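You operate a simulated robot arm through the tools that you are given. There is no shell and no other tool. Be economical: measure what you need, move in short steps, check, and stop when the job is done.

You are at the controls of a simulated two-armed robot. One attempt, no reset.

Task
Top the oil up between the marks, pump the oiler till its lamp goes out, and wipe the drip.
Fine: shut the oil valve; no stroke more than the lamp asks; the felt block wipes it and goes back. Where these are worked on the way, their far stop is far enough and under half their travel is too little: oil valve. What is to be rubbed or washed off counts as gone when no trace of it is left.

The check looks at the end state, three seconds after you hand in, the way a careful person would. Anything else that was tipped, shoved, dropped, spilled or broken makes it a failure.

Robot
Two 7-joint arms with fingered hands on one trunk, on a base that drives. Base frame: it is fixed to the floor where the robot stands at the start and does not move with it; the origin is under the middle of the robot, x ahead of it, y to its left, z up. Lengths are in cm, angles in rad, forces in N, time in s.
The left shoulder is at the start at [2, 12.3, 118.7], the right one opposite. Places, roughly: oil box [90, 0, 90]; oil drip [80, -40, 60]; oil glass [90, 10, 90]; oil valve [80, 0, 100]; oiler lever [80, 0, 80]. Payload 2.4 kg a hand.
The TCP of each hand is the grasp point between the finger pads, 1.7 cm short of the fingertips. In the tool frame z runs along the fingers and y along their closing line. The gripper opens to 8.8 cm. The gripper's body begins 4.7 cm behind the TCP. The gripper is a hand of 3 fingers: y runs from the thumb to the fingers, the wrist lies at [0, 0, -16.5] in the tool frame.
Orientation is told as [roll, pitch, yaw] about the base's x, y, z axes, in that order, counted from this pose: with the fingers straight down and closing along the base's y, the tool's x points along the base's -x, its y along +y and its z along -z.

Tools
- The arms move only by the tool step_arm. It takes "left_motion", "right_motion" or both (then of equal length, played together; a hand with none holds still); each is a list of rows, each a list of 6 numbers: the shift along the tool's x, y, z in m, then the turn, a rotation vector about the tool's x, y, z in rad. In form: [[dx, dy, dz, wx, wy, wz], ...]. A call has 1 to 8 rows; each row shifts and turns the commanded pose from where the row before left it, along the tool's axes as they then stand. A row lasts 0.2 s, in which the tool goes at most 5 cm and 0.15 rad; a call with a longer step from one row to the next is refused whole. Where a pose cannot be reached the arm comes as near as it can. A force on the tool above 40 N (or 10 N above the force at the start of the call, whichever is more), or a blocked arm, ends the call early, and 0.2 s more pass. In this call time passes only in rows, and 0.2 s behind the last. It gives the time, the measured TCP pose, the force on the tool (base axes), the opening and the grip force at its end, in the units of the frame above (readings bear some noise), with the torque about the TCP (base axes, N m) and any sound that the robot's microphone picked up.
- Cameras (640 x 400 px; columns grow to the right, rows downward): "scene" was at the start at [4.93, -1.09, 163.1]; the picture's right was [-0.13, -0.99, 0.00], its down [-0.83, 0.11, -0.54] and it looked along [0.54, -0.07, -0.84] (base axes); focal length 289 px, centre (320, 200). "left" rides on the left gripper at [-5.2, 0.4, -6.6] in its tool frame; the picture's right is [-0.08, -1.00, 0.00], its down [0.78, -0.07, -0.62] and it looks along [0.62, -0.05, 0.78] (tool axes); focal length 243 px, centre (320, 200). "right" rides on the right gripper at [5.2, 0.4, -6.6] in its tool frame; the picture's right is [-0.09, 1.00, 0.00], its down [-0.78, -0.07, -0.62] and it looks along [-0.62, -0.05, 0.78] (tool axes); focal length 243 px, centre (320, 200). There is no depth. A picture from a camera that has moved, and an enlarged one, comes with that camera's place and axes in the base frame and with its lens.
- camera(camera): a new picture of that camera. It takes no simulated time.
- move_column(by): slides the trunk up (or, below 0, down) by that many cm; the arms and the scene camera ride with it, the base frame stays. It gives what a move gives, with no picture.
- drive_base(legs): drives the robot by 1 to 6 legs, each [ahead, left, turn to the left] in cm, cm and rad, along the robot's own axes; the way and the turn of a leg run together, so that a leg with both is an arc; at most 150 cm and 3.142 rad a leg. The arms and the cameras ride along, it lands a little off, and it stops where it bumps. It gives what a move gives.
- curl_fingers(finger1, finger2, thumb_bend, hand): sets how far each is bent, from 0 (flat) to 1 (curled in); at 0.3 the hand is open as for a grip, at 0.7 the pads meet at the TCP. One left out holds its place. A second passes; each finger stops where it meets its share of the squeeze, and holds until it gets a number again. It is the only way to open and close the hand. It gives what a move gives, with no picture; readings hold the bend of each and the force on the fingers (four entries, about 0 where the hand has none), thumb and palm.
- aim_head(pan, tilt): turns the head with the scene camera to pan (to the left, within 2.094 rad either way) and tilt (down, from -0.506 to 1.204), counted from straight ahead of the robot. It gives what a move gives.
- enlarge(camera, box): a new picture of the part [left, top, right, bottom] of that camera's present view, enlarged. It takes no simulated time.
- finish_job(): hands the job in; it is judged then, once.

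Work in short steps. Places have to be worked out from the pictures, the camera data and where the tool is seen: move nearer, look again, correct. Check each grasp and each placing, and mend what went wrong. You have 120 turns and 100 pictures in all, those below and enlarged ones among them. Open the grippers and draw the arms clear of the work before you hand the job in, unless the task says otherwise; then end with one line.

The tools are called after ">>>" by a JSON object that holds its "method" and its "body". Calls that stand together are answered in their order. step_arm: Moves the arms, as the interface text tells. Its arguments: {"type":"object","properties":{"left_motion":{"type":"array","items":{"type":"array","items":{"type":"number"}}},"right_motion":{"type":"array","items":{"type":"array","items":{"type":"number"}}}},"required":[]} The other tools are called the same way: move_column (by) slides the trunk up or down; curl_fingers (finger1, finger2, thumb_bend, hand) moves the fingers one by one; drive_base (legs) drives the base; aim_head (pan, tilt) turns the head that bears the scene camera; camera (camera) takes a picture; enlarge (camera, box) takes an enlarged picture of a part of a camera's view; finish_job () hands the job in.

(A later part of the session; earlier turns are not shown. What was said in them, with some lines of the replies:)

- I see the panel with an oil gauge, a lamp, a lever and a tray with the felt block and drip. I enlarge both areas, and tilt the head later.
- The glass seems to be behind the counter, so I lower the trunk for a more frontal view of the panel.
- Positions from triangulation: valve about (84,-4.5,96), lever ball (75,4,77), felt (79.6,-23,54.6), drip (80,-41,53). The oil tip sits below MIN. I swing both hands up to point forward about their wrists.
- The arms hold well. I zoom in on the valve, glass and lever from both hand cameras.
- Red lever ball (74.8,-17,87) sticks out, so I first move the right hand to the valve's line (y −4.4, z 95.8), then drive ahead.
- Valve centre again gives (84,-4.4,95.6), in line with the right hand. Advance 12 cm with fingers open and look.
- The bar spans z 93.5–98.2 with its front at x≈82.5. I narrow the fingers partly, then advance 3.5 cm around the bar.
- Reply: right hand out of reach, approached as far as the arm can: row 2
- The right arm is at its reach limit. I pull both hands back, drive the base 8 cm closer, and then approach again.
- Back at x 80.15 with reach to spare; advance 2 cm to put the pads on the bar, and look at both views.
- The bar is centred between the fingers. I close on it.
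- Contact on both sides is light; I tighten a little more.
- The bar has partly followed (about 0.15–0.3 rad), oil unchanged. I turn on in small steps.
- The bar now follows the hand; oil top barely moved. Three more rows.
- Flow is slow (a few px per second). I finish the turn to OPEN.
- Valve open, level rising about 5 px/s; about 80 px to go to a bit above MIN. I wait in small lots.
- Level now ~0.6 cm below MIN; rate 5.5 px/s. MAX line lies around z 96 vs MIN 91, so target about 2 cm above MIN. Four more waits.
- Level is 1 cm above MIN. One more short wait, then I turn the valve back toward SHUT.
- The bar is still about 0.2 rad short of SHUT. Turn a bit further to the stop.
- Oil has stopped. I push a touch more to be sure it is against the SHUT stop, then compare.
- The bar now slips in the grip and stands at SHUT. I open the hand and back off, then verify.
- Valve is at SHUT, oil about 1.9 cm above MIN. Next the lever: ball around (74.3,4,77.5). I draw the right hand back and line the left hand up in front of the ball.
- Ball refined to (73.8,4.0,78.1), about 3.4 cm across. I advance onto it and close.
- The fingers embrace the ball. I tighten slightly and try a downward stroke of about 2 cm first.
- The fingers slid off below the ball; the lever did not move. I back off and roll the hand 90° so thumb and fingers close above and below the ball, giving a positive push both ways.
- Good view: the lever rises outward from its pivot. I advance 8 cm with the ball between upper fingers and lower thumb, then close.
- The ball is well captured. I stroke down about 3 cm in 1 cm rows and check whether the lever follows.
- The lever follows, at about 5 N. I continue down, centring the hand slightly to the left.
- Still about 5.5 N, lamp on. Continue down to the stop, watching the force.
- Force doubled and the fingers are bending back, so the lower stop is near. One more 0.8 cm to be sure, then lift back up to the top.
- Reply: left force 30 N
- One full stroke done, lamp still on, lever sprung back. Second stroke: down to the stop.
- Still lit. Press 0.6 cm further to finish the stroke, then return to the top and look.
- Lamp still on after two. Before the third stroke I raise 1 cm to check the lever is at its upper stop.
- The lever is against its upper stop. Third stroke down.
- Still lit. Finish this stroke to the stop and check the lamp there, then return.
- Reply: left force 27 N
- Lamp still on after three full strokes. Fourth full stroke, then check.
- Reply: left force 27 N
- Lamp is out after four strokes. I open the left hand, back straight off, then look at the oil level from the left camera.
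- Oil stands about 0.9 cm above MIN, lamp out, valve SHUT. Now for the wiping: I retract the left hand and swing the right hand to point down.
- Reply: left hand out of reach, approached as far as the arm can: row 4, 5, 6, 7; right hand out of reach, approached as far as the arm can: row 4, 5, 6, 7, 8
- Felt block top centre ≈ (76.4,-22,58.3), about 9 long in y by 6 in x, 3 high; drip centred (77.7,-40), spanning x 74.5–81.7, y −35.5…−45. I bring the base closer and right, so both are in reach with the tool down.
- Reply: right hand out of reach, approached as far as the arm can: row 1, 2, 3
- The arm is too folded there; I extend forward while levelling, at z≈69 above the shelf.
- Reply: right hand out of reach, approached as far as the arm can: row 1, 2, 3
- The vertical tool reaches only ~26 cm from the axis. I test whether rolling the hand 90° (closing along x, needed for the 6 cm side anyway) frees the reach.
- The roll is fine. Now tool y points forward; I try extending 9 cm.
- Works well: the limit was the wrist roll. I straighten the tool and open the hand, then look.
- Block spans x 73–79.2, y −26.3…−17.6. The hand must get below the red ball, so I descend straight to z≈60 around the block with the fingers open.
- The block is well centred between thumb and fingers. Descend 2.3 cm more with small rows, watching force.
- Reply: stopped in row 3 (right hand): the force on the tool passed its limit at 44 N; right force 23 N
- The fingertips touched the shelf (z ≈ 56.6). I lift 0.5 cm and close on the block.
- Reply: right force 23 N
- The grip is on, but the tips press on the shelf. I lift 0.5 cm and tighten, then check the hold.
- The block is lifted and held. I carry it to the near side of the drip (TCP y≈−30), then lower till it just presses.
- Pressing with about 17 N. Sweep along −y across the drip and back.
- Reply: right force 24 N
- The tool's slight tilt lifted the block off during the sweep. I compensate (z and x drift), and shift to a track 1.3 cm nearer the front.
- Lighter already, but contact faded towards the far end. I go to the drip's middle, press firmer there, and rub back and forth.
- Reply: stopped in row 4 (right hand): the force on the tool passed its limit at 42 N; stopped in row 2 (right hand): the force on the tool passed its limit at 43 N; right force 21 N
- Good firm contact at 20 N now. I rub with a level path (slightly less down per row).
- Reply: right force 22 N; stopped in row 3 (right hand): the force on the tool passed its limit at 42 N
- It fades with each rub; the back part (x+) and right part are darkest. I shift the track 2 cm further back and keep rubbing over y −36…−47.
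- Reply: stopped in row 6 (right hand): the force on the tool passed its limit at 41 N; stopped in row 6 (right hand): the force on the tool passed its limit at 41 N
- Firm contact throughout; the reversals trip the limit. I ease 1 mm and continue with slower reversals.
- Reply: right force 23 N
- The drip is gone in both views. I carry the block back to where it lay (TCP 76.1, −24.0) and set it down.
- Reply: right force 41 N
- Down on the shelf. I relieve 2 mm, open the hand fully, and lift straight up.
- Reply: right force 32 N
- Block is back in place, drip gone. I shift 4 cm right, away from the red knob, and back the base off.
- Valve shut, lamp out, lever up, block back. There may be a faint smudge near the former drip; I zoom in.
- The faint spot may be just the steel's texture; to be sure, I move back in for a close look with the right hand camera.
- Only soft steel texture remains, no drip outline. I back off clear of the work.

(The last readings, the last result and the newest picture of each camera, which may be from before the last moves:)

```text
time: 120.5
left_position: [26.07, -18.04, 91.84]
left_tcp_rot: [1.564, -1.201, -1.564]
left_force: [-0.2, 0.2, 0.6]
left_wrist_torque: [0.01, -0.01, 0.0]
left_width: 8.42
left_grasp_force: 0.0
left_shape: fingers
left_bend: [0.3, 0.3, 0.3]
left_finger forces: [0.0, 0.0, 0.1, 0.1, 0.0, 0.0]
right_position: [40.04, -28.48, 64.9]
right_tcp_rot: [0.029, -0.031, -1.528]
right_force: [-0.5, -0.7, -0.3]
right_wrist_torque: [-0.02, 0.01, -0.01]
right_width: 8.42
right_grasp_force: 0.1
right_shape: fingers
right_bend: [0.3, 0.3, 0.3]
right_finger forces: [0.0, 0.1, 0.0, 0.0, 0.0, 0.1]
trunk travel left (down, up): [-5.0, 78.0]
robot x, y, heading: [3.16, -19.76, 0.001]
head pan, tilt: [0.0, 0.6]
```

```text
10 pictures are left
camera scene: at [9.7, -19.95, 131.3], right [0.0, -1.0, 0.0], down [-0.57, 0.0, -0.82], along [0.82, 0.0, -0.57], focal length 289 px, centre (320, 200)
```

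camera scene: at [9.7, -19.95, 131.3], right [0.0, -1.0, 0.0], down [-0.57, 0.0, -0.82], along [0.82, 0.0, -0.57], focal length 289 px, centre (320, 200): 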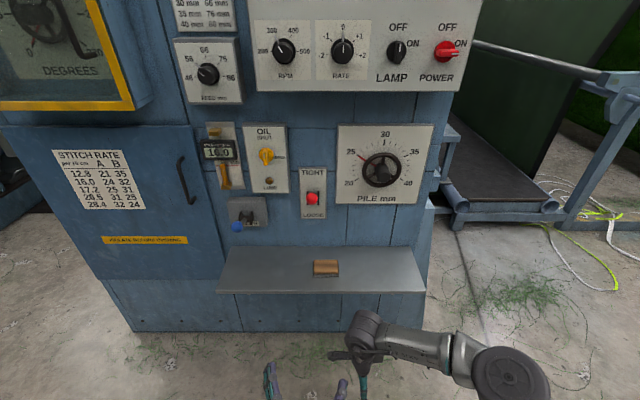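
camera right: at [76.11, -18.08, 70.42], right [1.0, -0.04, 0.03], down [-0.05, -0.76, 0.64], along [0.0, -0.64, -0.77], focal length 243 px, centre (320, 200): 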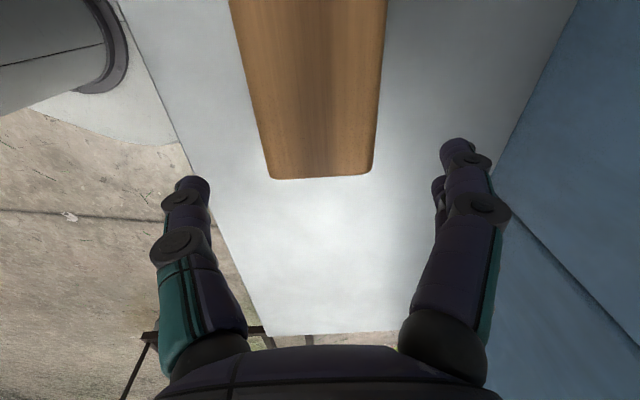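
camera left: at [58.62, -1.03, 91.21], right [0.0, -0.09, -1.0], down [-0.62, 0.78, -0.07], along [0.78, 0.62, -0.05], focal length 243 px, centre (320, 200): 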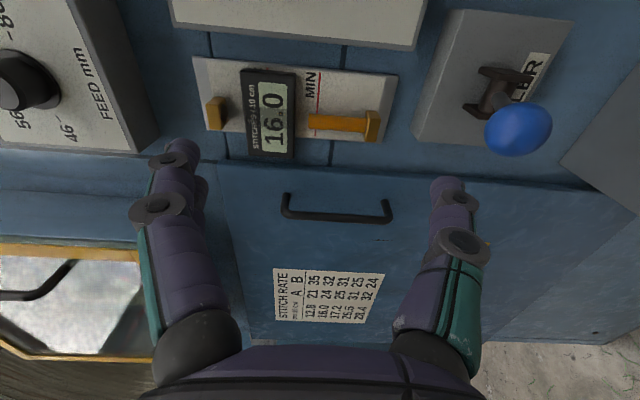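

Everything is in place and the hands are open and clear, so I hand the job in.

>>> {"method": "finish_job", "body": {}}

```text
The job is handed in.
```

The job is handed in: the oil is about 0.9 cm above MIN with the valve shut. The lamp went out on the fourth stroke. The drip is wiped with no outline left, only faint cloudiness that I took for the steel's own texture, and the felt block is back in its place.
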